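You operate a simulated robot arm through the tools that you are given. There is no shell and no other tool. Be economical: measure what you need, move in short steps, check, and stop when the job is done.

Carry out the task below with a simulated two-armed robot. There is one attempt and no reset: what you move stays moved.

Task
Pick up the brown-banded bag with one hand, pass it to the other hand and put it on the shelf of the two-tier table. Fetch the white jug and set it on the long island bench top. Open the left packing drawer, put the yellow tape roll on the short island bench top away inside and shut the drawer again. Take the blue tin on the top of the switch desk and put it away on the upper shelf of the grey shelving. Shut the wash tank heater door. Open the dye locker door, take the yellow dye cup from the inside of the dye locker and put it on top of the white pipe tee and shut the door again. Any order will do. Set down upright: brown-banded bag, white jug, blue tin, yellow dye cup.
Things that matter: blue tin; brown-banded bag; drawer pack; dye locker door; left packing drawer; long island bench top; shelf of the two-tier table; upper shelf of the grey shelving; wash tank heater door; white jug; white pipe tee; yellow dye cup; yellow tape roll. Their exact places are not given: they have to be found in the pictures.

It is judged by the outcome, as a careful person would: the job done as asked, and still so three seconds after it is handed in. It fails if anything else is knocked over, pushed out of place, dropped, spilled or broken.

Robot
Two 6-joint arms with fingered hands on one trunk, on a base that drives. Base frame: it is fixed to the floor where the robot stands at the start and does not move with it; the origin is under the middle of the robot, x ahead of it, y to its left, z up; the surface under the hand at the start is at about z = 80. Lengths are in cm, angles in rad, forces in N, time in s.
The left shoulder is at the start at [5, 17, 96.5], the right one opposite. With the tool pointing down near the work surface each hand reaches from about 52 to 78 cm from the robot's upright axis, wherever it stands, measured 20 degrees to its own side. Places, roughly: blue tin (8x8x9 cm) [-560, 220, 100]; brown-banded bag (11x8x13 cm) [80, 0, 80]; drawer pack [580, 310, 60]; dye locker door [-420, 660, 70]; left packing drawer [570, 310, 70]; long island bench top [50, -70, 80]; shelf of the two-tier table [180, 160, 30]; upper shelf of the grey shelving [300, 880, 130]; wash tank heater door [-370, 460, 80]; white jug (10x16x12 cm) [-230, -280, 90]; white pipe tee (11x8x5 cm) [-260, 920, 50]; yellow dye cup (8x8x10 cm) [-420, 670, 60]; yellow tape roll (7x7x4 cm) [-310, 20, 80]. Payload 3.5 kg a hand.
Tool frame (each hand has its own): the origin (TCP) lies between the finger pads and is the grasp point; the fingertips stand 2.6 cm ahead of it; z points along the fingers, y is the line along which they close. Largest opening 13.2 cm; the body of the gripper starts 7.3 cm behind the TCP. The gripper is a hand of 3 fingers: y runs from the thumb to the fingers, the wrist lies at [0, 0, -23.4] in the tool frame, and closing takes about 1.5 s.
Orientation is that of the tool frame in the base frame, as [roll, pitch, yaw] about the fixed x, y, z axes, in that order (R = Rz(yaw) Ry(pitch) Rx(roll)). With the fingers straight down and closing along the base's y, the tool's x points along the base's -x, its y along +y and its z along -z.

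Tools
- The arms move only by the tool jog_arm. It takes "left_motion", "right_motion" or both (then of equal length, played together; a hand with none holds still); each is a list of rows, each a list of 2 entries, a list of its own where there are three numbers: the shift along the tool's x, y, z in units of 500 mm (1.0 is 500 mm), then the turn, a rotation vector about the tool's x, y, z in units of 90 degrees (1.0 is 90 degrees). In form: [[[tx, ty, tz], [rx, ry, rz]], ...]. A call has 1 to 12 rows; each row is the pose to reach, as a shift and turn from the pose commanded when the call began, along the tool's axes at that moment. "left_gripper" and "right_gripper" are, for a hand that has rows, the opening, from 0 (shut) to 1 (fully open), set as the call begins (left out, the last holds). A call with a number of a shift or a turn outside -1 to 1 is refused whole. Rows are played at 5 a second. More than 5 cm and 0.15 rad between two rows, or a gripper value outside its range, and nothing of the call is played. Where a pose cannot be reached the arm comes as near as it can. A force on the tool above 40 N (or 10 N above the force at the start of the call, whichever is more), or a blocked arm, ends the call early, and 0.2 s more pass. Each finger travels about 10.8 cm/s and halts on what it meets, pressing with about 30 N; the grip force reading is that of the motor and also rises with nothing between the fingers. The clock runs only during rows and for 0.2 s after the last one: add rows that repeat a pose to give the fingers time. The reply holds the time, the measured pose of the TCP, the force on the tool along the base axes, the opening and the grip force, in the units named above and with some noise, with the torque about the TCP (base axes, N m) and any sound that the robot's microphone picked up.
- Cameras (640 x 400 px; columns grow to the right, rows downward): "scene" is now at [4.39, 0.37, 156.74]; the picture's right is [0.03, -1.00, 0.00], its down [-0.64, -0.02, -0.77] and it looks along [0.77, 0.02, -0.64] (base axes); focal length 291 px, centre (320, 200). "left" rides on the left gripper at [-6.1, 0.3, -9.2] in its tool frame; the picture's right is [-0.05, -1.00, 0.00], its down [0.83, -0.04, -0.55] and it looks along [0.55, -0.03, 0.83] (tool axes); focal length 230 px, centre (320, 200). "right" rides on the right gripper at [6.2, 0.3, -9.2] in its tool frame; the picture's right is [-0.05, 1.00, 0.00], its down [-0.83, -0.04, -0.56] and it looks along [-0.55, -0.03, 0.83] (tool axes); focal length 230 px, centre (320, 200).
- grab_frame(camera): a new picture of that camera. The clock stands still meanwhile.
- raise_lower(by): slides the trunk up (or, below 0, down) by that many cm; the arms and the scene camera ride with it, the base frame stays. It gives what a move gives, with no picture.
- steer(legs): drives the robot by 1 to 6 legs, each [ahead, left, turn to the left] in cm, cm and rad, along the robot's own axes; the way and the turn of a leg run together, so that a leg with both is an arc; at most 150 cm and 3.142 rad a leg. The arms and the cameras ride along, it lands a little off, and it stops where it bumps. It gives what a move gives.
- curl_fingers(finger1, finger2, thumb_bend, hand): sets how far each is bent, from 0 (flat) to 1 (curled in); at 0.3 the hand is open as for a grip, at 0.7 the pads meet at the TCP. One left out holds its place. A second passes; each finger stops where it meets its share of the squeeze, and holds until it gets a number again. A gripper value or a shape takes the hand back. It gives what a move gives, with no picture; readings hold the bend of each and the force on the fingers (four entries, about 0 where the hand has none), thumb and palm.
- grasp_type(shape, hand): the hand has 3 fingers and takes this shape, open, in about a second: jaw (thumb against the fingers, like two jaws); tri (thumb and two fingers); tip (a fingertip pinch); poke (one finger out to press); point (the index stretched); flat (the hand flat); cup (the hand cupped); fist (a fist). The gripper value then closes the fingers along that shape, each until it touches; the sizes above hold for jaw. It gives what a move gives, with no picture.
- aim_head(pan, tilt): turns the head with the scene camera to pan (to the left, within 1.501 rad either way) and tilt (down, from -0.506 to 1.204), counted from straight ahead of the robot. It gives what a move gives.
- point_at(camera, pixels): there is no depth. For up to 12 entries [column, row, z] of the newest picture of that camera ("zoom" is the newest enlarged one), the place [x, y] in the base frame at which the ray of that pixel passes the height z, good to about 0.3 cm. The clock stands still meanwhile.
- close_up(camera, box): a new picture of the part [left, top, right, bottom] of that camera's present view, enlarged. The clock stands still meanwhile.
- close_job(): hands the job in; it is judged then, once.

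Work in short steps. Measure before you move; look again where a grasp or a placing could have gone wrong, and mend it. You have 322 turns and 200 pictures in all, those below and enlarged ones among them. Open the grippers and draw the arms clear of the work before you hand the job in, unless the task says otherwise; then end with one line.

The tools are called after "Call:" by a JSON object that holds its "method" and its "body". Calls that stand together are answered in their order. jog_arm: Moves the arms, as the interface text tells. Its arguments: {"type":"object","properties":{"left_motion":{"type":"array","items":{"type":"array"}},"left_gripper":{"type":"number"},"right_motion":{"type":"array","items":{"type":"array"}},"right_gripper":{"type":"number"}},"required":[]} The other tools are called the same way: raise_lower (by) slides the trunk up or down; grasp_type (shape, hand) gives the hand a shape; curl_fingers (finger1, finger2, thumb_bend, hand) moves the fingers one by one; steer (legs) drives the base; aim_head (pan, tilt) turns the head that bears the scene camera; grab_frame (camera) takes a picture; point_at (camera, pixels) gives the place at which the rays of pixels pass given heights; close_up (camera, box) takes an enlarged picture of a part of a camera's view; close_job () hands the job in.

At the start:

```text
t: 0.0
left_tcp_pos: [58.98, 23.01, 111.96]
left_tool_rot: [3.141, 0.003, 3.141]
left_wrist_force: [0.4, -0.4, -0.2]
left_wrist_torque: [0.02, 0.0, -0.04]
left_gripper_width: 13.19
left_grasp_force: 0.2
left_shape: jaw
left_bend: [0.3, 0.3, 0.3]
left_finger forces: [0.0, 0.0, 0.1, 0.0, 0.1, 0.1]
right_tcp_pos: [63.7, -20.47, 102.84]
right_tool_rot: [3.14, -0.001, -3.142]
right_wrist_force: [-0.3, 0.4, 0.0]
right_wrist_torque: [-0.02, 0.01, 0.03]
right_gripper_width: 13.16
right_grasp_force: 0.1
right_shape: jaw
right_bend: [0.3, 0.3, 0.3]
right_finger forces: [0.1, 0.0, 0.0, 0.0, 0.0, 0.1]
trunk travel left (down, up): [-58.0, 13.0]
robot x, y, heading: [-0.05, 0.48, -0.003]
head pan, tilt: [0.031, 0.695]
```

scene: 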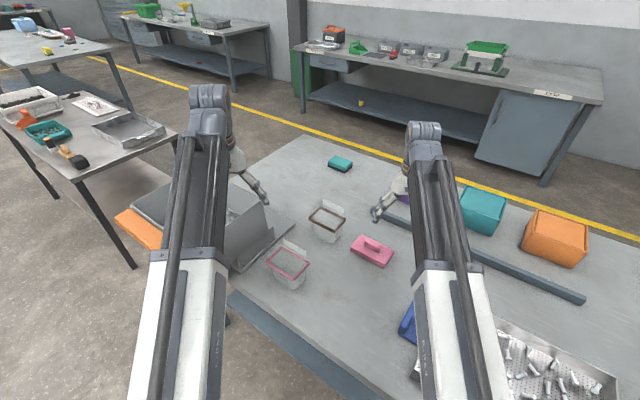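
right: 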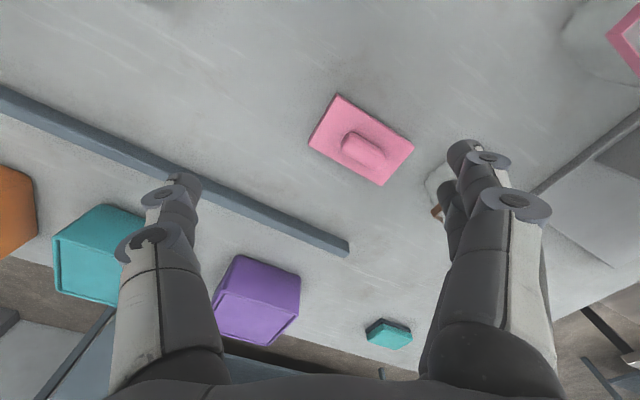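
left: 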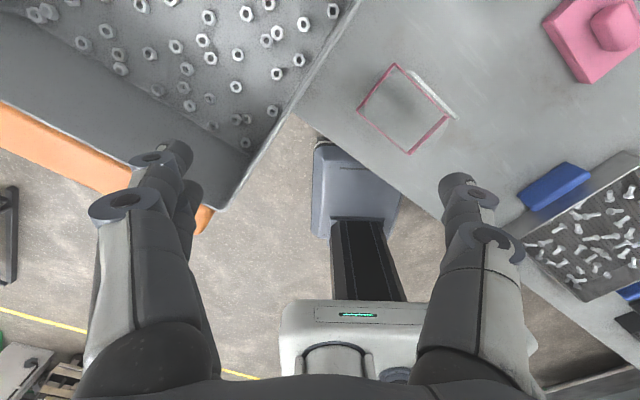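

The scene picture shows a brown-rimmed clear bag near (327,222), next to a pink-rimmed one near (290,265). I look closer to measure the brown one.

Call:
{"method": "close_up", "body": {"camera": "scene", "box": [230, 150, 430, 300]}}

Call:
{"method": "point_at", "body": {"camera": "scene", "pixels": [[310, 219, 90], [326, 232, 90], [343, 213, 90], [327, 206, 90], [326, 242, 80], [345, 225, 80]]}}

```text
2.67 times, centred on (330, 225) of scene
```

zoom: 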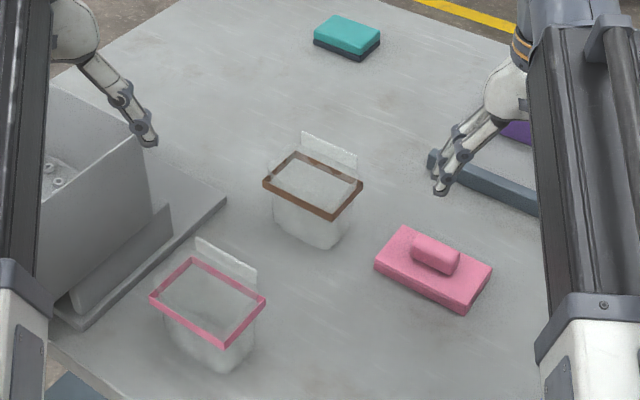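

```text
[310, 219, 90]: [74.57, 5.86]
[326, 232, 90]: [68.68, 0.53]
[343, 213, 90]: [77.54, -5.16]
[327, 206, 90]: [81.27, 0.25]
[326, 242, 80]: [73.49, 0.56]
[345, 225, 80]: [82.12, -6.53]
```

I measure the brown rim corners in the enlarged picture at several heights, and the bag's bottom corners at the table height.

Call:
{"method": "point_at", "body": {"camera": "zoom", "pixels": [[264, 182, 90], [330, 218, 90], [362, 185, 90], [297, 152, 90], [264, 182, 92], [330, 218, 92], [362, 185, 92], [297, 152, 92], [322, 250, 80], [275, 225, 80], [350, 225, 80], [304, 132, 93]]}}

Call:
{"method": "aim_head", "body": {"pan": 1.2, "tilt": 0.3}}

Call:
{"method": "grab_frame", "body": {"camera": "scene"}}

```text
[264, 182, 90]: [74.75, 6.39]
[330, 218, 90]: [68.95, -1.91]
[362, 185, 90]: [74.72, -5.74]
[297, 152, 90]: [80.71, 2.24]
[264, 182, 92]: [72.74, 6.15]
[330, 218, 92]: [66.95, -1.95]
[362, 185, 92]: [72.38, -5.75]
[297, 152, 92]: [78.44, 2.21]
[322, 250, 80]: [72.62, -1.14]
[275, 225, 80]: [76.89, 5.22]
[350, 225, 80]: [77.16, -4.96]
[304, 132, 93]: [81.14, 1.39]
```

```text
t: 1.4
left_tcp_pos: [59.06, 23.02, 111.94]
left_tool_rot: [-3.141, 0.005, -3.141]
left_wrist_force: [-0.1, -0.2, 0.0]
left_wrist_torque: [-0.02, -0.01, 0.03]
left_gripper_width: 13.18
left_grasp_force: 0.2
left_shape: jaw
left_bend: [0.3, 0.3, 0.3]
left_finger forces: [0.0, 0.0, 0.0, 0.1, 0.0, 0.0]
right_tcp_pos: [63.69, -20.43, 102.89]
right_tool_rot: [3.14, -0.001, 3.141]
right_wrist_force: [-0.7, -0.3, -0.4]
right_wrist_torque: [0.01, 0.01, 0.01]
right_gripper_width: 13.2
right_grasp_force: 0.0
right_shape: jaw
right_bend: [0.3, 0.3, 0.3]
right_finger forces: [0.0, 0.0, 0.0, 0.0, 0.0, 0.0]
trunk travel left (down, up): [-58.0, 13.0]
robot x, y, heading: [-0.02, 0.24, 0.001]
head pan, tilt: [1.201, 0.3]
```

```text
195 pictures are left
```

scene: 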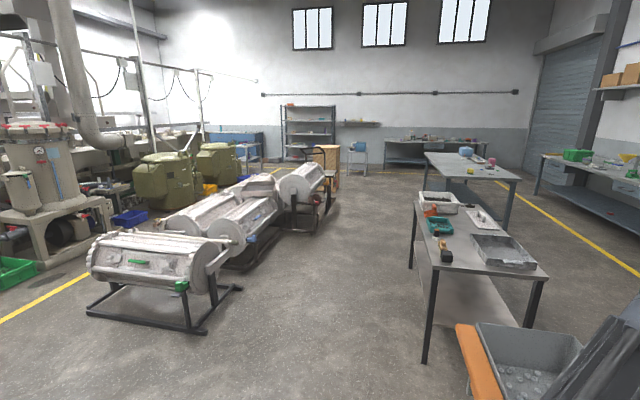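

The two-tier table is the near one at (480,250). I look straight at it to measure its shelf, edges and legs.

Call:
{"method": "aim_head", "body": {"pan": 0.75, "tilt": 0.5}}

Call:
{"method": "grab_frame", "body": {"camera": "scene"}}

Call:
{"method": "aim_head", "body": {"pan": -1.0, "tilt": 0.5}}

Call:
{"method": "grab_frame", "body": {"camera": "scene"}}

```text
t: 2.3
left_tcp_pos: [59.01, 22.98, 111.99]
left_tool_rot: [-3.141, 0.005, -3.141]
left_wrist_force: [0.0, -0.3, 0.6]
left_wrist_torque: [-0.04, -0.01, 0.01]
left_gripper_width: 13.19
left_grasp_force: 0.1
left_shape: jaw
left_bend: [0.3, 0.3, 0.3]
left_finger forces: [0.1, 0.0, 0.1, 0.0, 0.0, 0.0]
right_tcp_pos: [63.58, -20.54, 102.91]
right_tool_rot: [3.141, -0.001, 3.14]
right_wrist_force: [-1.0, -0.2, 0.4]
right_wrist_torque: [-0.02, -0.02, -0.02]
right_gripper_width: 13.19
right_grasp_force: 0.1
right_shape: jaw
right_bend: [0.3, 0.3, 0.3]
right_finger forces: [0.0, 0.0, 0.0, 0.1, 0.0, 0.0]
trunk travel left (down, up): [-58.0, 13.0]
robot x, y, heading: [0.08, 0.2, 0.002]
head pan, tilt: [0.75, 0.499]
```

```text
194 pictures are left
```

scene: 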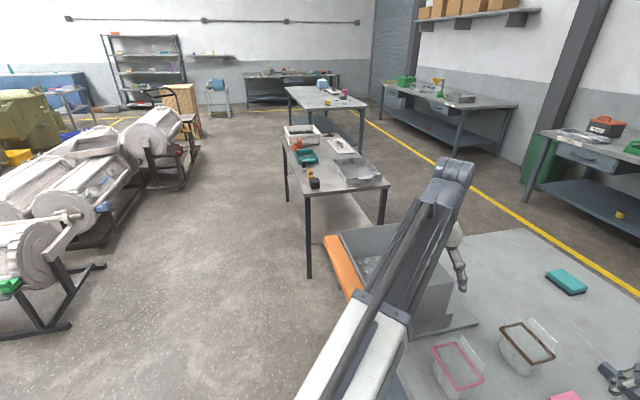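

```text
t: 4.0
left_tcp_pos: [58.99, 22.98, 111.85]
left_tool_rot: [-3.14, 0.005, 3.141]
left_wrist_force: [0.4, 0.0, 0.6]
left_wrist_torque: [0.01, -0.03, 0.03]
left_gripper_width: 13.2
left_grasp_force: 0.1
left_shape: jaw
left_bend: [0.3, 0.3, 0.3]
left_finger forces: [0.0, 0.1, 0.0, 0.1, 0.0, 0.0]
right_tcp_pos: [63.71, -20.48, 102.86]
right_tool_rot: [-3.141, 0.0, -3.141]
right_wrist_force: [0.9, -0.3, -0.1]
right_wrist_torque: [0.0, -0.01, 0.01]
right_gripper_width: 13.18
right_grasp_force: 0.0
right_shape: jaw
right_bend: [0.3, 0.3, 0.3]
right_finger forces: [0.1, 0.0, 0.1, 0.0, 0.0, 0.1]
trunk travel left (down, up): [-58.0, 13.0]
robot x, y, heading: [-0.32, 0.15, 0.001]
head pan, tilt: [-1.0, 0.499]
```

```text
193 pictures are left
```

scene: 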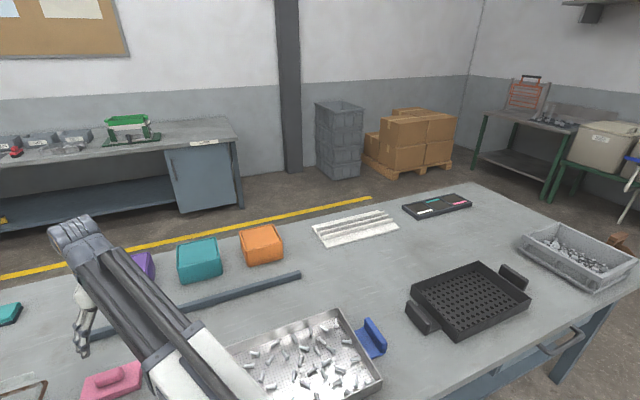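

I bring the right hand above the bag, turned so that it closes across the bag's short sides (long axis lies along about 55° in the base frame).

Call:
{"method": "jog_arm", "body": {"right_motion": [[[-0.035, 0.054, 0.0], [0, 0, -0.09]], [[-0.07, 0.108, 0.0], [0, 0, -0.18]], [[-0.105, 0.163, 0.0], [0, 0, -0.27]], [[-0.14, 0.217, 0.0], [0, 0, -0.36]], [[-0.174, 0.271, 0.0], [0, 0, -0.45]], [[-0.209, 0.326, 0.01], [0, 0, -0.54]], [[-0.244, 0.38, 0.01], [0, 0, -0.628]], [[-0.244, 0.38, 0.01], [0, 0, -0.628]]], "right_gripper": 1}}

Call:
{"method": "grab_frame", "body": {"camera": "right"}}

Call:
{"method": "aim_head", "body": {"pan": 0.0, "tilt": 0.7}}

Call:
{"method": "grab_frame", "body": {"camera": "scene"}}

```text
t: 5.8
left_tcp_pos: [58.95, 23.0, 111.92]
left_tool_rot: [-3.141, 0.005, -3.14]
left_wrist_force: [0.2, -0.1, 0.4]
left_wrist_torque: [0.02, 0.03, 0.01]
left_gripper_width: 13.16
left_grasp_force: 0.0
left_shape: jaw
left_bend: [0.3, 0.3, 0.3]
left_finger forces: [0.0, 0.1, 0.1, 0.0, 0.0, 0.0]
right_tcp_pos: [71.4, -2.48, 101.19]
right_tool_rot: [-3.139, 0.002, -2.155]
right_wrist_force: [0.4, 0.4, -0.3]
right_wrist_torque: [-0.01, 0.0, 0.02]
right_gripper_width: 13.17
right_grasp_force: 0.1
right_shape: jaw
right_bend: [0.3, 0.3, 0.3]
right_finger forces: [0.0, 0.0, 0.1, 0.1, 0.0, 0.0]
right hand out of reach, approached as far as the arm can: row 5, 6, 7, 8
trunk travel left (down, up): [-58.0, 13.0]
robot x, y, heading: [-0.0, -0.02, 0.001]
head pan, tilt: [-1.0, 0.499]
```

```text
192 pictures are left
```

right: 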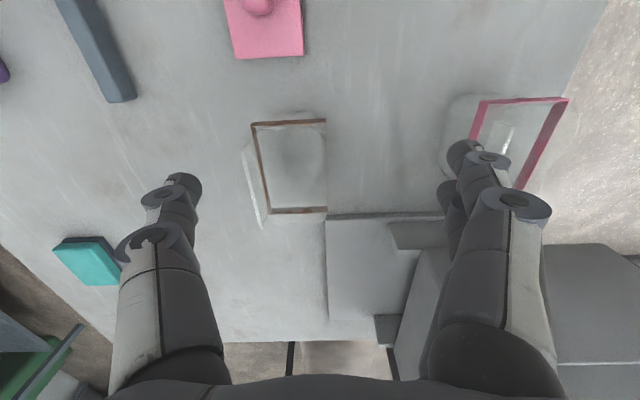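

```text
t: 7.1
left_tcp_pos: [58.96, 23.01, 111.96]
left_tool_rot: [-3.141, 0.006, -3.14]
left_wrist_force: [-0.7, 0.2, -1.0]
left_wrist_torque: [-0.03, -0.02, 0.0]
left_gripper_width: 13.19
left_grasp_force: 0.1
left_shape: jaw
left_bend: [0.3, 0.3, 0.3]
left_finger forces: [0.1, 0.1, 0.1, 0.0, 0.0, 0.0]
right_tcp_pos: [71.49, -2.39, 101.19]
right_tool_rot: [-3.141, 0.002, -2.157]
right_wrist_force: [0.3, 0.2, 0.1]
right_wrist_torque: [0.01, -0.02, 0.0]
right_gripper_width: 13.15
right_grasp_force: 0.0
right_shape: jaw
right_bend: [0.3, 0.3, 0.3]
right_finger forces: [0.0, 0.1, 0.0, 0.0, 0.0, 0.0]
trunk travel left (down, up): [-58.0, 13.0]
robot x, y, heading: [0.27, 0.08, 0.003]
head pan, tilt: [0.0, 0.7]
```

```text
191 pictures are left
```

scene: 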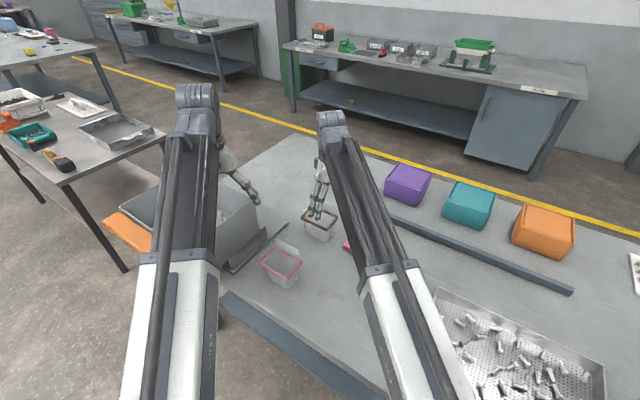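

The hand is aligned but at the end of its reach. I look down to see how much room there is between the base and the bench, and measure the rim in the hand camera.

Call:
{"method": "point_at", "body": {"camera": "right", "pixels": [[253, 125, 88], [325, 122, 88], [268, 213, 88], [327, 210, 88], [253, 125, 90], [325, 122, 90], [268, 213, 90], [327, 210, 90]]}}

Call:
{"method": "aim_head", "body": {"pan": 0.0, "tilt": 1.2}}

Call:
{"method": "grab_frame", "body": {"camera": "scene"}}

```text
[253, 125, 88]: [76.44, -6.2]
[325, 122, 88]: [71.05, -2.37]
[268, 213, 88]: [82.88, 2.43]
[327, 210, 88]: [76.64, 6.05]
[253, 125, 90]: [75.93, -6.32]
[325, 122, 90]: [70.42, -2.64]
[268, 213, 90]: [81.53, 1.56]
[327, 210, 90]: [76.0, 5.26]
```

```text
t: 8.1
left_tcp_pos: [58.88, 23.01, 111.94]
left_tool_rot: [3.142, 0.006, 3.141]
left_wrist_force: [-0.2, -0.3, -0.1]
left_wrist_torque: [0.03, 0.01, -0.01]
left_gripper_width: 13.2
left_grasp_force: 0.1
left_shape: jaw
left_bend: [0.3, 0.3, 0.3]
left_finger forces: [0.0, 0.1, 0.0, 0.0, 0.0, 0.0]
right_tcp_pos: [71.45, -2.52, 101.34]
right_tool_rot: [-3.14, 0.003, -2.155]
right_wrist_force: [0.8, 0.4, 0.5]
right_wrist_torque: [0.02, 0.01, -0.01]
right_gripper_width: 13.2
right_grasp_force: 0.1
right_shape: jaw
right_bend: [0.3, 0.3, 0.3]
right_finger forces: [0.0, 0.1, 0.0, 0.1, 0.0, 0.0]
trunk travel left (down, up): [-58.0, 13.0]
robot x, y, heading: [0.05, 0.23, 0.004]
head pan, tilt: [0.0, 1.201]
```

```text
190 pictures are left
```

scene: 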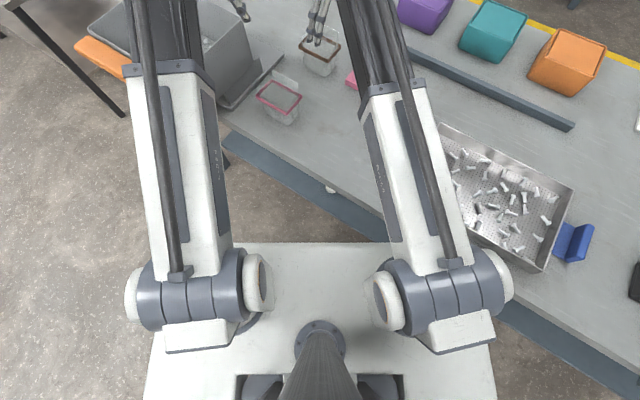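

I measure the bench's front edge and the grey bin's near corner in this picture, to plan a better base pose.

Call:
{"method": "point_at", "body": {"camera": "scene", "pixels": [[222, 134, 80], [330, 190, 80], [500, 297, 80], [640, 385, 80], [217, 108, 80], [283, 58, 80], [85, 45, 80], [125, 78, 80], [80, 45, 50], [320, 245, 70], [440, 245, 70]]}}

```text
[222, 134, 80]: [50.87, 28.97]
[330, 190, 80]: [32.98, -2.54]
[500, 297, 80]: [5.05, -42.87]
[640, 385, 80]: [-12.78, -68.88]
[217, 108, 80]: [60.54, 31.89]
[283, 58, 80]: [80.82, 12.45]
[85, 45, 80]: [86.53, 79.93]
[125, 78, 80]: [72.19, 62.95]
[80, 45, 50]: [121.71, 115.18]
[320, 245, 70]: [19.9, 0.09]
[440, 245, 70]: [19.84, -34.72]
```

The bench edge runs at about 57°, so I raise the trunk, back off, square up to the bench (turn -0.568), and shift left in front of the bag.

Call:
{"method": "raise_lower", "body": {"by": 8}}

Call:
{"method": "steer", "body": {"legs": [[-15, 0, 0], [0, 0, -0.568], [0, 40, 0]]}}

Call:
{"method": "aim_head", "body": {"pan": 0.2, "tilt": 0.9}}

Call:
{"method": "grab_frame", "body": {"camera": "scene"}}

```text
t: 9.2
left_tcp_pos: [59.0, 23.05, 119.9]
left_tool_rot: [-3.141, 0.005, 3.14]
left_wrist_force: [0.1, 0.2, 0.2]
left_wrist_torque: [-0.03, -0.03, 0.0]
left_gripper_width: 13.16
left_grasp_force: 0.0
left_shape: jaw
left_bend: [0.3, 0.3, 0.3]
left_finger forces: [0.1, 0.1, 0.0, 0.0, 0.0, 0.0]
right_tcp_pos: [71.24, -2.66, 109.39]
right_tool_rot: [-3.14, 0.003, -2.156]
right_wrist_force: [0.4, -0.5, 0.6]
right_wrist_torque: [-0.02, 0.0, 0.0]
right_gripper_width: 13.19
right_grasp_force: 0.0
right_shape: jaw
right_bend: [0.3, 0.3, 0.3]
right_finger forces: [0.1, 0.0, 0.1, 0.0, 0.0, 0.0]
trunk travel left (down, up): [-66.0, 5.0]
robot x, y, heading: [0.01, -0.06, -0.003]
head pan, tilt: [0.0, 1.201]
```

```text
t: 14.3
left_tcp_pos: [68.63, 21.86, 120.01]
left_tool_rot: [-3.141, 0.003, 2.577]
left_wrist_force: [0.7, 0.3, 0.3]
left_wrist_torque: [-0.03, 0.0, 0.0]
left_gripper_width: 13.18
left_grasp_force: 0.0
left_shape: jaw
left_bend: [0.3, 0.3, 0.3]
left_finger forces: [0.1, 0.0, 0.0, 0.0, 0.1, 0.1]
right_tcp_pos: [65.44, -6.25, 109.31]
right_tool_rot: [-3.14, 0.0, -2.719]
right_wrist_force: [0.1, 0.9, 0.0]
right_wrist_torque: [0.0, -0.01, -0.02]
right_gripper_width: 13.17
right_grasp_force: 0.0
right_shape: jaw
right_bend: [0.3, 0.3, 0.3]
right_finger forces: [0.1, 0.1, 0.0, 0.0, 0.0, 0.1]
trunk travel left (down, up): [-66.0, 5.0]
robot x, y, heading: [6.88, 33.89, -0.563]
head pan, tilt: [0.0, 1.201]
```

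```text
t: 15.1
left_tcp_pos: [68.54, 22.05, 119.96]
left_tool_rot: [-3.141, 0.005, 2.577]
left_wrist_force: [0.1, -1.0, 0.4]
left_wrist_torque: [0.02, 0.01, -0.02]
left_gripper_width: 13.2
left_grasp_force: 0.0
left_shape: jaw
left_bend: [0.3, 0.3, 0.3]
left_finger forces: [0.0, 0.1, 0.0, 0.0, 0.0, 0.0]
right_tcp_pos: [65.48, -6.28, 109.28]
right_tool_rot: [-3.139, 0.002, -2.719]
right_wrist_force: [-1.1, -0.4, 0.3]
right_wrist_torque: [-0.01, -0.01, -0.05]
right_gripper_width: 13.22
right_grasp_force: 0.1
right_shape: jaw
right_bend: [0.3, 0.3, 0.3]
right_finger forces: [0.0, 0.1, 0.0, 0.1, 0.0, 0.0]
trunk travel left (down, up): [-66.0, 5.0]
robot x, y, heading: [6.62, 34.09, -0.564]
head pan, tilt: [0.201, 0.901]
```

```text
189 pictures are left
```

scene: 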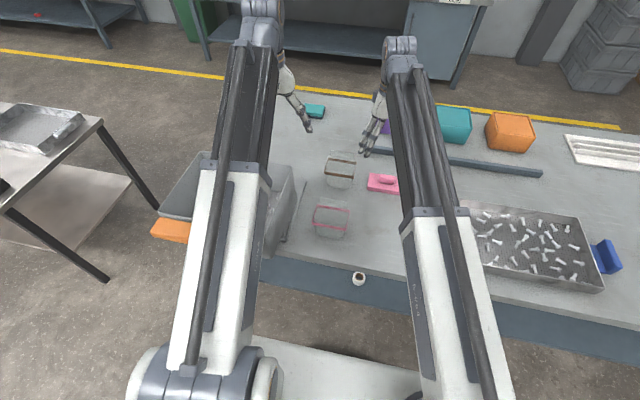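

Bag is straight ahead at (340,172). I drive 13 ahead to bring it into comfortable reach.

Call:
{"method": "steer", "body": {"legs": [[13, 0, 0]]}}

Call:
{"method": "aim_head", "body": {"pan": 0.0, "tilt": 0.9}}

Call:
{"method": "close_up", "body": {"camera": "scene", "box": [240, 120, 440, 270]}}

```text
t: 16.4
left_tcp_pos: [79.37, 15.33, 119.89]
left_tool_rot: [3.14, 0.006, 2.581]
left_wrist_force: [0.0, -1.9, 0.5]
left_wrist_torque: [0.02, 0.03, -0.01]
left_gripper_width: 13.18
left_grasp_force: 0.0
left_shape: jaw
left_bend: [0.3, 0.3, 0.3]
left_finger forces: [0.0, 0.0, 0.1, 0.1, 0.1, 0.1]
right_tcp_pos: [76.34, -12.97, 109.11]
right_tool_rot: [-3.142, 0.0, -2.719]
right_wrist_force: [-0.1, 0.0, -0.1]
right_wrist_torque: [0.01, 0.02, -0.02]
right_gripper_width: 13.17
right_grasp_force: 0.1
right_shape: jaw
right_bend: [0.3, 0.3, 0.3]
right_finger forces: [0.1, 0.0, 0.0, 0.1, 0.1, 0.0]
trunk travel left (down, up): [-66.0, 5.0]
robot x, y, heading: [17.09, 27.3, -0.561]
head pan, tilt: [0.201, 0.901]
```

```text
t: 17.1
left_tcp_pos: [79.22, 15.4, 119.89]
left_tool_rot: [3.141, 0.005, 2.58]
left_wrist_force: [0.3, 0.1, 0.7]
left_wrist_torque: [0.06, 0.0, -0.02]
left_gripper_width: 13.18
left_grasp_force: 0.0
left_shape: jaw
left_bend: [0.3, 0.3, 0.3]
left_finger forces: [0.1, 0.1, 0.0, 0.0, 0.1, 0.0]
right_tcp_pos: [76.23, -12.86, 109.29]
right_tool_rot: [-3.14, 0.003, -2.718]
right_wrist_force: [-0.3, -0.2, -0.2]
right_wrist_torque: [-0.02, -0.01, -0.02]
right_gripper_width: 13.21
right_grasp_force: 0.1
right_shape: jaw
right_bend: [0.3, 0.3, 0.3]
right_finger forces: [0.0, 0.1, 0.0, 0.0, 0.0, 0.0]
trunk travel left (down, up): [-66.0, 5.0]
robot x, y, heading: [16.93, 27.17, -0.561]
head pan, tilt: [0.0, 0.901]
```

```text
2.67 times, centred on (340, 195) of scene
```

zoom: 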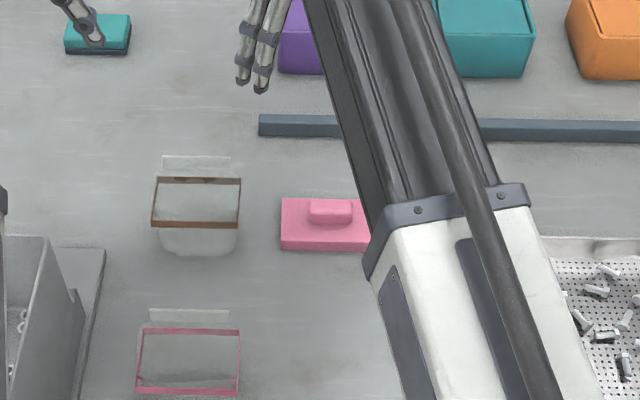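

The bag is now square to the robot. I measure its rim again, along with the flap, in the enlarged picture.

Call:
{"method": "point_at", "body": {"camera": "zoom", "pixels": [[152, 224, 88.5], [237, 227, 88.5], [241, 180, 88.5], [160, 177, 88.5], [161, 157, 92], [232, 157, 92], [170, 252, 80], [237, 254, 80]]}}

```text
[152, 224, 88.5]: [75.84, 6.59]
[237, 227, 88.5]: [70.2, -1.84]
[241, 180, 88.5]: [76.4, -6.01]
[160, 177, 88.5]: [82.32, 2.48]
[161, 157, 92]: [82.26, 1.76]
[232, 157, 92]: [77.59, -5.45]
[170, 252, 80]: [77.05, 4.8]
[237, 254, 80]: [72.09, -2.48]
```

I turn the right hand to close along the robot's forward axis and bring it above the right half of the rim.

Call:
{"method": "jog_arm", "body": {"right_motion": [[[-0.019, 0.054, 0.03], [0, 0, -0.093]], [[-0.038, 0.108, 0.06], [0, 0, -0.186]], [[-0.057, 0.162, 0.09], [0, 0, -0.28]], [[-0.075, 0.216, 0.12], [0, 0, -0.373]], [[-0.075, 0.216, 0.12], [0, 0, -0.373]]]}}

Call:
{"method": "grab_frame", "body": {"camera": "right"}}

```text
t: 18.3
left_tcp_pos: [79.19, 15.4, 119.97]
left_tool_rot: [-3.141, 0.006, 2.58]
left_wrist_force: [0.3, -0.5, -0.4]
left_wrist_torque: [0.0, 0.01, 0.01]
left_gripper_width: 13.18
left_grasp_force: 0.0
left_shape: jaw
left_bend: [0.3, 0.3, 0.3]
left_finger forces: [0.0, 0.0, 0.1, 0.0, 0.1, 0.0]
right_tcp_pos: [75.47, -1.42, 103.29]
right_tool_rot: [-3.14, 0.0, -2.13]
right_wrist_force: [-0.6, 0.0, -0.2]
right_wrist_torque: [0.0, 0.0, -0.02]
right_gripper_width: 13.19
right_grasp_force: 0.0
right_shape: jaw
right_bend: [0.3, 0.3, 0.3]
right_finger forces: [0.0, 0.0, 0.1, 0.0, 0.0, 0.1]
trunk travel left (down, up): [-66.0, 5.0]
robot x, y, heading: [16.87, 27.48, -0.561]
head pan, tilt: [0.0, 0.901]
```

```text
187 pictures are left
```

right: 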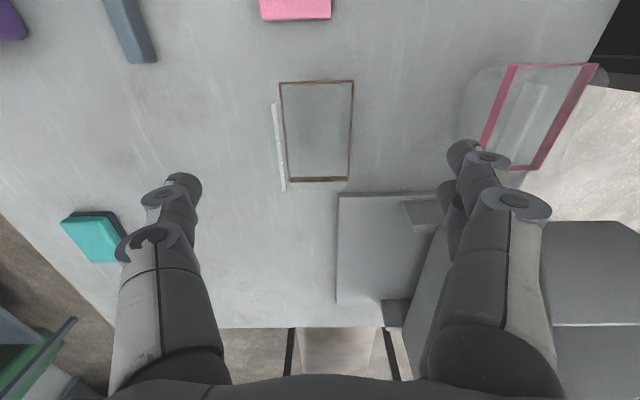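

I check where the pink bag's flap stands, so that the near fingers won't touch it.

Call:
{"method": "point_at", "body": {"camera": "zoom", "pixels": [[150, 310, 93], [228, 310, 93], [150, 330, 88.5], [238, 330, 88.5], [281, 200, 82], [281, 248, 80]]}}

```text
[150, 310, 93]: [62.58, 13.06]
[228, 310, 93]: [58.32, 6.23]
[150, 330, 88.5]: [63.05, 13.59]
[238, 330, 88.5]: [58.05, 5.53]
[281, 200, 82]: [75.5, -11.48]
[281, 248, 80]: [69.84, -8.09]
```

Clear by about 18 cm. I tilt the right hand 25° (wrist to the right, leaving room for the left hand) and descend around the rim.

Call:
{"method": "jog_arm", "body": {"right_motion": [[[0.004, 0.003, 0.08], [0, -0.09, 0]], [[0.004, 0.003, 0.16], [0, -0.18, 0]], [[0.004, 0.003, 0.24], [0, -0.278, 0]], [[0.004, 0.003, 0.3], [0, -0.278, 0]], [[0.004, 0.003, 0.336], [0, -0.278, 0]], [[0.004, 0.003, 0.336], [0, -0.278, 0]]]}}

Call:
{"method": "close_up", "body": {"camera": "scene", "box": [240, 120, 440, 270]}}

Call:
{"method": "grab_frame", "body": {"camera": "right"}}

```text
refused: row 3 steps farther than a row can; nothing moved
```

```text
2.67 times, centred on (340, 195) of scene
```

zoom: 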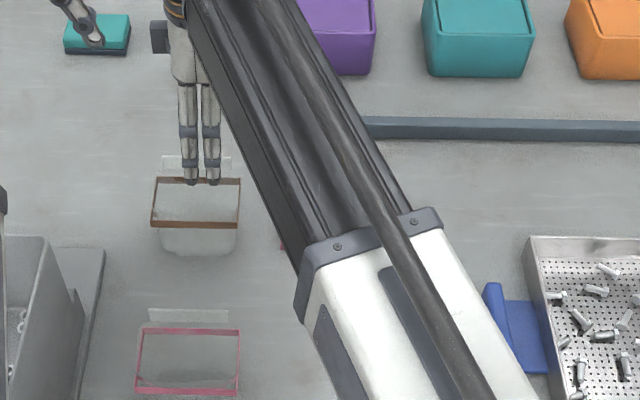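

```text
185 pictures are left
```

right: 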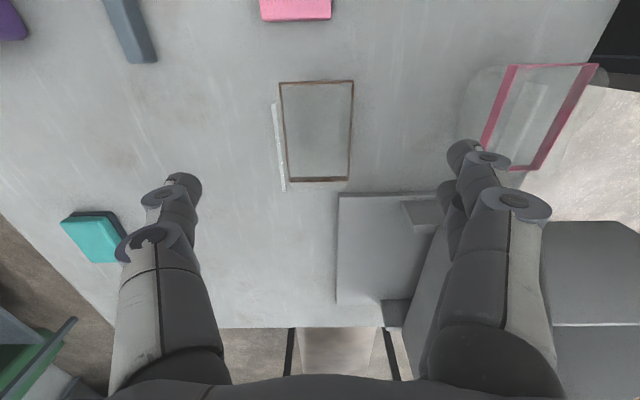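

The third row turned a bit too far (0.098 > 0.0955). I respace the rows.

Call:
{"method": "jog_arm", "body": {"right_motion": [[[0.004, 0.003, 0.08], [0, -0.093, 0]], [[0.004, 0.003, 0.16], [0, -0.186, 0]], [[0.004, 0.003, 0.24], [0, -0.278, 0]], [[0.004, 0.003, 0.3], [0, -0.278, 0]], [[0.004, 0.003, 0.336], [0, -0.278, 0]], [[0.004, 0.003, 0.336], [0, -0.278, 0]]]}}

```text
t: 19.7
left_tcp_pos: [79.15, 15.41, 119.9]
left_tool_rot: [3.139, 0.007, 2.578]
left_wrist_force: [-0.1, 0.3, 0.2]
left_wrist_torque: [0.03, 0.0, 0.0]
left_gripper_width: 13.18
left_grasp_force: 0.0
left_shape: jaw
left_bend: [0.3, 0.3, 0.3]
left_finger forces: [0.1, 0.1, 0.0, 0.0, 0.0, 0.0]
right_tcp_pos: [75.17, -1.42, 86.67]
right_tool_rot: [-3.137, 0.438, -2.129]
right_wrist_force: [-0.7, -1.7, 5.7]
right_wrist_torque: [-0.02, 0.14, 0.01]
right_gripper_width: 13.17
right_grasp_force: 0.0
right_shape: jaw
right_bend: [0.3, 0.3, 0.3]
right_finger forces: [2.7, 0.0, 0.0, 0.0, 3.6, 0.0]
trunk travel left (down, up): [-66.0, 5.0]
robot x, y, heading: [17.45, 27.07, -0.56]
head pan, tilt: [0.0, 0.901]
```

There is a small upward force of 5.7 N on the thumb and a finger; I look before closing.

Call:
{"method": "close_up", "body": {"camera": "scene", "box": [240, 120, 440, 270]}}

Call:
{"method": "grab_frame", "body": {"camera": "right"}}

```text
2.67 times, centred on (340, 195) of scene
```

zoom: 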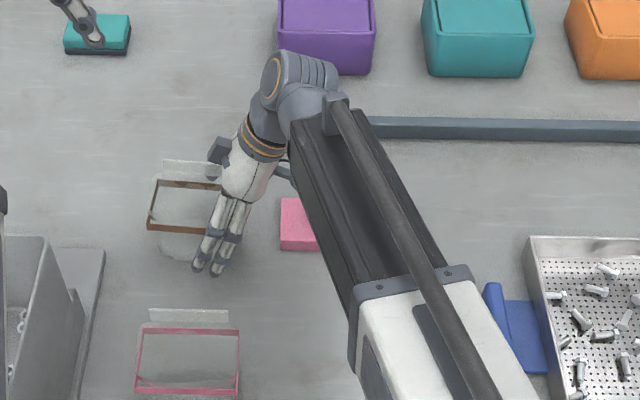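

```text
183 pictures are left
```

right: 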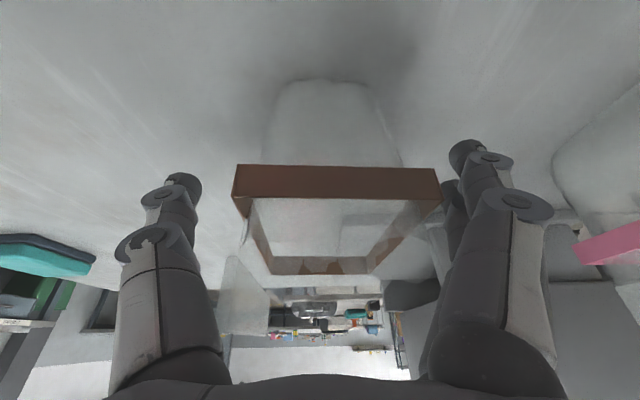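

The rim sits between the fingers and the contact is light, so I back up 1 cm and close gently to about 6.6 cm.

Call:
{"method": "jog_arm", "body": {"right_motion": [[[-0.0085, 0, -0.018], [0, 0, 0]], [[-0.0085, 0, -0.018], [0, 0, 0]]]}}

Call:
{"method": "jog_arm", "body": {"right_motion": [[[0, 0, 0], [0, 0, 0]], [[0, 0, 0], [0, 0, 0]], [[0, 0, 0], [0, 0, 0]], [[0, 0, 0], [0, 0, 0]], [[0, 0, 0], [0, 0, 0]]], "right_gripper": 0.5}}

Call:
{"method": "grab_frame", "body": {"camera": "right"}}

```text
t: 20.3
left_tcp_pos: [79.33, 15.44, 119.97]
left_tool_rot: [3.141, 0.005, 2.581]
left_wrist_force: [0.0, 0.5, 0.0]
left_wrist_torque: [0.02, -0.02, 0.02]
left_gripper_width: 13.19
left_grasp_force: 0.1
left_shape: jaw
left_bend: [0.3, 0.3, 0.3]
left_finger forces: [0.0, 0.0, 0.0, 0.0, 0.1, 0.0]
right_tcp_pos: [75.12, -1.35, 87.5]
right_tool_rot: [-3.14, 0.436, -2.131]
right_wrist_force: [-0.1, -0.8, 0.4]
right_wrist_torque: [0.0, -0.02, -0.03]
right_gripper_width: 13.21
right_grasp_force: 0.0
right_shape: jaw
right_bend: [0.3, 0.3, 0.3]
right_finger forces: [0.0, 0.1, 0.0, 0.0, 0.1, 0.0]
trunk travel left (down, up): [-66.0, 5.0]
robot x, y, heading: [17.02, 27.37, -0.559]
head pan, tilt: [0.0, 0.901]
```

```text
t: 21.5
left_tcp_pos: [79.25, 15.26, 119.93]
left_tool_rot: [3.141, 0.006, 2.581]
left_wrist_force: [0.0, -0.5, -0.2]
left_wrist_torque: [-0.02, 0.0, -0.01]
left_gripper_width: 13.18
left_grasp_force: 0.1
left_shape: jaw
left_bend: [0.3, 0.3, 0.3]
left_finger forces: [0.0, 0.0, 0.0, 0.0, 0.0, 0.1]
right_tcp_pos: [75.14, -1.57, 87.6]
right_tool_rot: [-3.14, 0.438, -2.128]
right_wrist_force: [1.0, -0.1, -1.1]
right_wrist_torque: [-0.02, -0.02, -0.03]
right_gripper_width: 6.55
right_grasp_force: 30.2
right_shape: jaw
right_bend: [0.72, 0.73, 0.7]
right_finger forces: [13.6, 13.8, 0.0, 0.1, 27.6, 0.0]
trunk travel left (down, up): [-66.0, 5.0]
robot x, y, heading: [17.15, 27.4, -0.565]
head pan, tilt: [0.0, 0.901]
```

```text
182 pictures are left
```

right: 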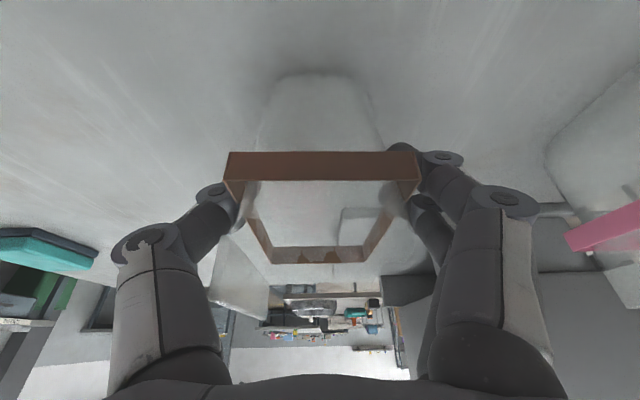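

Fingers hold the rim with balanced force. I lift 15 cm.

Call:
{"method": "jog_arm", "body": {"right_motion": [[[-0.025, 0, -0.054], [0, 0, 0]], [[-0.063, 0, -0.136], [0, 0, 0]], [[-0.1, 0, -0.218], [0, 0, 0]], [[-0.127, 0, -0.272], [0, 0, 0]], [[-0.127, 0, -0.272], [0, 0, 0]]]}}

Call:
{"method": "grab_frame", "body": {"camera": "scene"}}

Call:
{"method": "grab_frame", "body": {"camera": "right"}}

```text
t: 22.7
left_tcp_pos: [79.32, 15.41, 119.96]
left_tool_rot: [3.139, 0.006, 2.579]
left_wrist_force: [0.1, -0.3, 0.8]
left_wrist_torque: [0.0, 0.0, 0.0]
left_gripper_width: 13.17
left_grasp_force: 0.1
left_shape: jaw
left_bend: [0.3, 0.3, 0.3]
left_finger forces: [0.0, 0.0, 0.0, 0.1, 0.0, 0.0]
right_tcp_pos: [74.95, -1.43, 102.4]
right_tool_rot: [-3.141, 0.435, -2.131]
right_wrist_force: [0.8, -0.6, -0.1]
right_wrist_torque: [-0.01, 0.05, 0.0]
right_gripper_width: 6.55
right_grasp_force: 29.9
right_shape: jaw
right_bend: [0.72, 0.73, 0.7]
right_finger forces: [13.6, 14.0, 0.1, 0.1, 27.5, 0.0]
trunk travel left (down, up): [-66.0, 5.0]
robot x, y, heading: [17.16, 27.35, -0.565]
head pan, tilt: [0.0, 0.901]
```

```text
181 pictures are left
```

scene: 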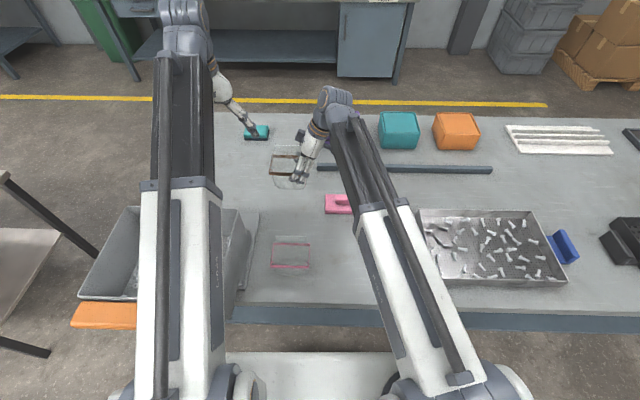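

```text
180 pictures are left
```

right: 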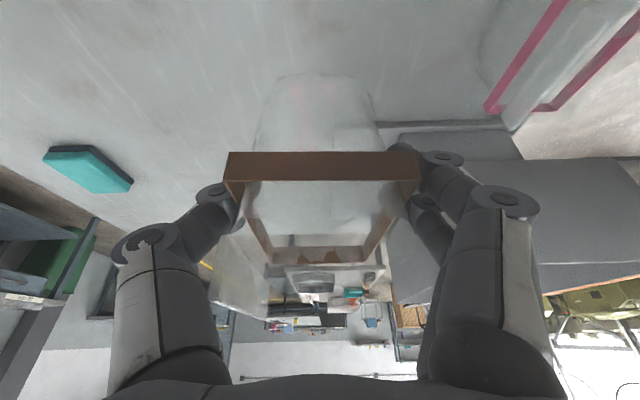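

The bag hangs level. Before bringing the left hand in from the left, I check the grey bin below it with the left camera.

Call:
{"method": "grab_frame", "body": {"camera": "left"}}

Call:
{"method": "point_at", "body": {"camera": "scene", "pixels": [[82, 297, 95], [125, 205, 95], [225, 210, 95], [82, 297, 105], [125, 205, 105], [225, 210, 105], [242, 290, 80]]}}

```text
179 pictures are left
```

left: 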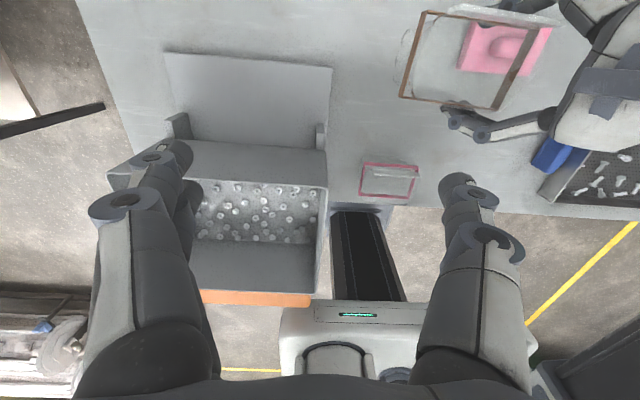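

```text
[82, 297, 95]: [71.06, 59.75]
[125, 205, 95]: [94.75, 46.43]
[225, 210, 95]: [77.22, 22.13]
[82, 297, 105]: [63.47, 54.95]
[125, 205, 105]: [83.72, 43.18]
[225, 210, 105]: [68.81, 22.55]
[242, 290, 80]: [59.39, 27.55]
```

The nut bin stands left of the bag (its top perhaps up to z≈100), so I do the handover higher: lift another 13 cm.

Call:
{"method": "jog_arm", "body": {"right_motion": [[[-0.034, 0, -0.072], [0, 0, 0]], [[-0.072, 0, -0.154], [0, 0, 0]], [[-0.11, 0, -0.236], [0, 0, 0]], [[-0.11, 0, -0.236], [0, 0, 0]]]}}

Call:
{"method": "jog_arm", "body": {"left_motion": [[[-0.01, 0.025, 0], [0.06, -0.05, 0.05]], [[-0.02, 0.05, 0], [0.11, -0.1, 0.1]], [[-0.03, 0.075, 0], [0.16, -0.15, 0.15]], [[-0.04, 0.1, 0], [0.21, -0.2, 0.2]], [[-0.05, 0.125, 0], [0.26, -0.25, 0.25]], [[-0.06, 0.15, 0], [0.31, -0.3, 0.3]], [[-0.07, 0.16, 0], [0.36, -0.35, 0.35]], [[-0.08, 0.16, 0], [0.41, -0.4, 0.4]]], "left_gripper": 1}}

```text
t: 23.7
left_tcp_pos: [79.26, 15.29, 119.98]
left_tool_rot: [-3.141, 0.005, 2.579]
left_wrist_force: [-0.1, 0.2, 0.4]
left_wrist_torque: [-0.01, 0.03, 0.03]
left_gripper_width: 13.19
left_grasp_force: 0.0
left_shape: jaw
left_bend: [0.3, 0.3, 0.3]
left_finger forces: [0.1, 0.0, 0.1, 0.1, 0.1, 0.1]
right_tcp_pos: [74.95, -1.6, 115.44]
right_tool_rot: [-3.141, 0.437, -2.129]
right_wrist_force: [0.4, 0.4, -1.0]
right_wrist_torque: [0.01, 0.02, -0.01]
right_gripper_width: 6.59
right_grasp_force: 30.3
right_shape: jaw
right_bend: [0.72, 0.73, 0.7]
right_finger forces: [13.5, 13.8, 0.1, 0.1, 27.6, 0.0]
trunk travel left (down, up): [-66.0, 5.0]
robot x, y, heading: [16.88, 27.5, -0.562]
head pan, tilt: [0.0, 0.901]
```

```text
t: 25.5
left_tcp_pos: [87.05, 19.97, 119.89]
left_tool_rot: [-2.65, 0.77, 2.107]
left_wrist_force: [-0.5, 0.5, -0.6]
left_wrist_torque: [-0.01, 0.0, -0.01]
left_gripper_width: 13.19
left_grasp_force: 0.0
left_shape: jaw
left_bend: [0.3, 0.3, 0.3]
left_finger forces: [0.0, 0.0, 0.0, 0.0, 0.0, 0.0]
right_tcp_pos: [74.97, -1.57, 115.43]
right_tool_rot: [-3.14, 0.437, -2.131]
right_wrist_force: [0.6, -0.2, -0.9]
right_wrist_torque: [-0.02, 0.03, 0.0]
right_gripper_width: 6.53
right_grasp_force: 29.7
right_shape: jaw
right_bend: [0.72, 0.73, 0.7]
right_finger forces: [13.5, 13.9, 0.0, 0.1, 27.6, 0.1]
trunk travel left (down, up): [-66.0, 5.0]
robot x, y, heading: [16.92, 27.45, -0.562]
head pan, tilt: [0.0, 0.901]
```

Halfway turned as planned. I finish the turn so the left hand points to the robot's right with its fingers horizontal, staged left of the bag.

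Call:
{"method": "jog_arm", "body": {"left_motion": [[[0.008, -0.002, 0.03], [0.05, -0.053, 0.053]], [[0.017, -0.005, 0.06], [0.103, -0.106, 0.106]], [[0.026, -0.007, 0.09], [0.154, -0.159, 0.159]], [[0.035, -0.01, 0.12], [0.206, -0.211, 0.211]], [[0.044, -0.012, 0.15], [0.257, -0.264, 0.264]], [[0.053, -0.015, 0.185], [0.309, -0.317, 0.317]], [[0.062, -0.017, 0.215], [0.36, -0.37, 0.37]], [[0.062, -0.017, 0.215], [0.36, -0.37, 0.37]]]}}

Call:
{"method": "grab_frame", "body": {"camera": "left"}}

Call:
{"method": "grab_frame", "body": {"camera": "scene"}}

```text
t: 27.3
left_tcp_pos: [83.89, 12.25, 111.4]
left_tool_rot: [0.687, 1.56, -1.427]
left_wrist_force: [-0.3, 1.5, -0.5]
left_wrist_torque: [0.01, -0.01, -0.01]
left_gripper_width: 13.19
left_grasp_force: 0.0
left_shape: jaw
left_bend: [0.3, 0.3, 0.3]
left_finger forces: [0.0, 0.0, 0.1, 0.1, 0.0, 0.0]
left hand out of reach, approached as far as the arm can: row 7, 8
right_tcp_pos: [74.95, -1.66, 115.45]
right_tool_rot: [-3.141, 0.436, -2.13]
right_wrist_force: [0.1, 0.5, -0.1]
right_wrist_torque: [-0.02, 0.02, -0.02]
right_gripper_width: 6.55
right_grasp_force: 30.5
right_shape: jaw
right_bend: [0.72, 0.73, 0.7]
right_finger forces: [13.5, 13.9, 0.0, 0.1, 27.6, 0.1]
trunk travel left (down, up): [-66.0, 5.0]
robot x, y, heading: [17.36, 27.19, -0.558]
head pan, tilt: [0.0, 0.901]
```

```text
178 pictures are left
```

left: 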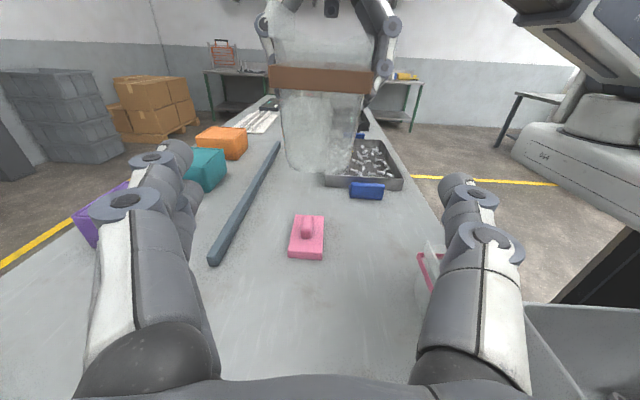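

```text
177 pictures are left
```

scene: 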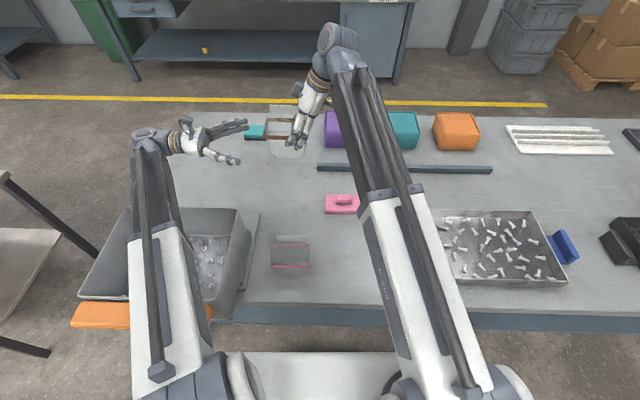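

The bag sits centred between the left fingers in the left view (columns 275–370) with its body around row 132, the level of the approach line. I advance 11 cm along the tool's z.

Call:
{"method": "jog_arm", "body": {"left_motion": [[[0, 0, 0.06], [0, 0, 0]], [[0, 0, 0.12], [0, 0, 0]], [[0, 0, 0.17], [0, 0, 0]], [[0, 0, 0.22], [0, 0, 0]], [[0, 0, 0.22], [0, 0, 0]]]}}

Call:
{"method": "grab_frame", "body": {"camera": "left"}}

Call:
{"method": "close_up", "body": {"camera": "scene", "box": [200, 70, 360, 190]}}

```text
t: 28.5
left_tcp_pos: [78.04, 2.91, 111.35]
left_tool_rot: [0.593, 1.559, -1.532]
left_wrist_force: [-0.7, 0.5, 0.2]
left_wrist_torque: [0.04, 0.02, 0.02]
left_gripper_width: 13.2
left_grasp_force: 0.1
left_shape: jaw
left_bend: [0.3, 0.3, 0.3]
left_finger forces: [0.0, 0.0, 0.0, 0.0, 0.0, 0.0]
right_tcp_pos: [75.06, -1.65, 115.45]
right_tool_rot: [-3.14, 0.437, -2.13]
right_wrist_force: [-0.8, -0.2, -0.7]
right_wrist_torque: [0.01, 0.01, -0.01]
right_gripper_width: 6.54
right_grasp_force: 30.2
right_shape: jaw
right_bend: [0.72, 0.73, 0.7]
right_finger forces: [13.6, 13.9, 0.0, 0.1, 27.6, 0.1]
trunk travel left (down, up): [-66.0, 5.0]
robot x, y, heading: [17.11, 27.18, -0.564]
head pan, tilt: [0.0, 0.901]
```

```text
176 pictures are left
```

left: 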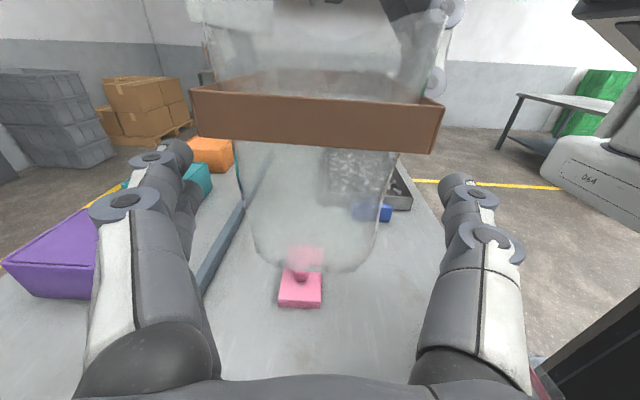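

```text
3.33 times, centred on (280, 130) of scene
```

zoom: 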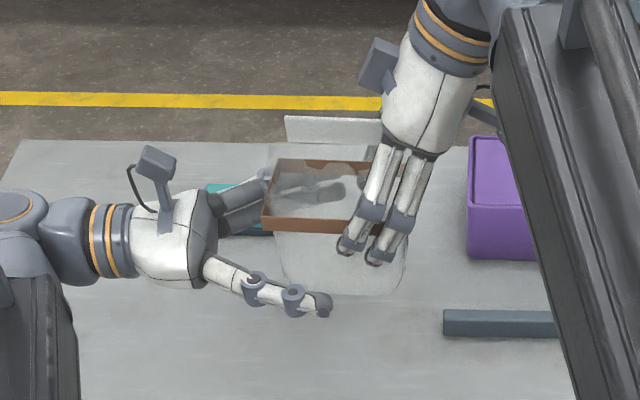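

Thumb and fingers straddle the body, below the band and clear of the right fingers. I close the left hand.

Call:
{"method": "jog_arm", "body": {"left_motion": [[[0, 0, 0], [0, 0, 0]], [[0, 0, 0], [0, 0, 0]], [[0, 0, 0], [0, 0, 0]], [[0, 0, 0], [0, 0, 0]], [[0, 0, 0], [0, 0, 0]], [[0, 0, 0], [0, 0, 0]]], "left_gripper": 0.4}}

Call:
{"method": "close_up", "body": {"camera": "scene", "box": [200, 70, 360, 190]}}

```text
t: 29.9
left_tcp_pos: [78.05, 3.02, 111.3]
left_tool_rot: [0.609, 1.56, -1.516]
left_wrist_force: [0.4, -1.2, 1.1]
left_wrist_torque: [0.0, 0.0, -0.02]
left_gripper_width: 6.35
left_grasp_force: 29.8
left_shape: jaw
left_bend: [0.73, 0.73, 0.7]
left_finger forces: [13.8, 13.9, 0.1, 0.0, 26.7, 0.0]
right_tcp_pos: [74.9, -1.79, 115.53]
right_tool_rot: [-3.139, 0.438, -2.129]
right_wrist_force: [0.8, 1.2, 0.0]
right_wrist_torque: [0.01, 0.02, 0.1]
right_gripper_width: 6.55
right_grasp_force: 30.2
right_shape: jaw
right_bend: [0.72, 0.73, 0.7]
right_finger forces: [13.9, 14.5, 0.0, 0.1, 27.7, 0.0]
trunk travel left (down, up): [-66.0, 5.0]
robot x, y, heading: [17.2, 27.05, -0.559]
head pan, tilt: [0.0, 0.901]
```

```text
3.33 times, centred on (280, 130) of scene
```

zoom: 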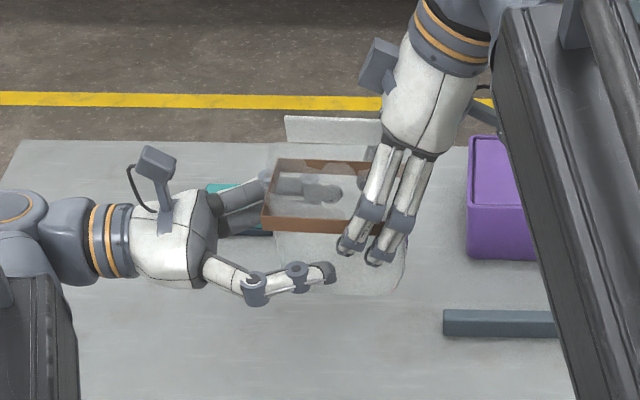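

The left hand holds the bag at 27 N. I open the right hand and draw it back along its own axis.

Call:
{"method": "jog_arm", "body": {"right_motion": [[[0, 0, 0], [0, 0, 0]], [[0, 0, 0], [0, 0, 0]], [[0, 0, 0], [0, 0, 0]], [[0, 0, 0], [0, 0, 0]], [[0, 0, -0.06], [0, 0, 0]], [[0, 0, -0.13], [0, 0, 0]], [[0.03, 0, -0.2], [0, 0, 0]], [[0.1, 0, -0.22], [0, 0, 0]], [[0.18, 0, -0.22], [0, 0, 0]], [[0.26, 0, -0.22], [0, 0, 0]]], "right_gripper": 1}}

Call:
{"method": "grab_frame", "body": {"camera": "scene"}}

```text
t: 32.1
left_tcp_pos: [77.94, 2.96, 111.42]
left_tool_rot: [0.614, 1.559, -1.511]
left_wrist_force: [-0.6, 0.5, 0.3]
left_wrist_torque: [0.01, 0.03, 0.02]
left_gripper_width: 6.32
left_grasp_force: 30.4
left_shape: jaw
left_bend: [0.73, 0.73, 0.7]
left_finger forces: [14.3, 13.9, 0.0, 0.0, 28.2, 0.0]
right_tcp_pos: [66.15, -15.36, 119.87]
right_tool_rot: [3.14, 0.437, -2.139]
right_wrist_force: [0.5, 0.4, 0.2]
right_wrist_torque: [0.0, 0.02, 0.0]
right_gripper_width: 13.16
right_grasp_force: 0.1
right_shape: jaw
right_bend: [0.3, 0.3, 0.3]
right_finger forces: [0.0, 0.0, 0.1, 0.1, 0.0, 0.0]
trunk travel left (down, up): [-66.0, 5.0]
robot x, y, heading: [17.03, 27.12, -0.561]
head pan, tilt: [0.0, 0.901]
```

```text
173 pictures are left
```

scene: 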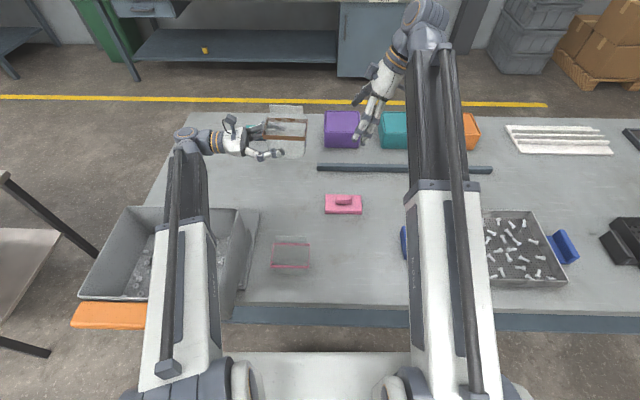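

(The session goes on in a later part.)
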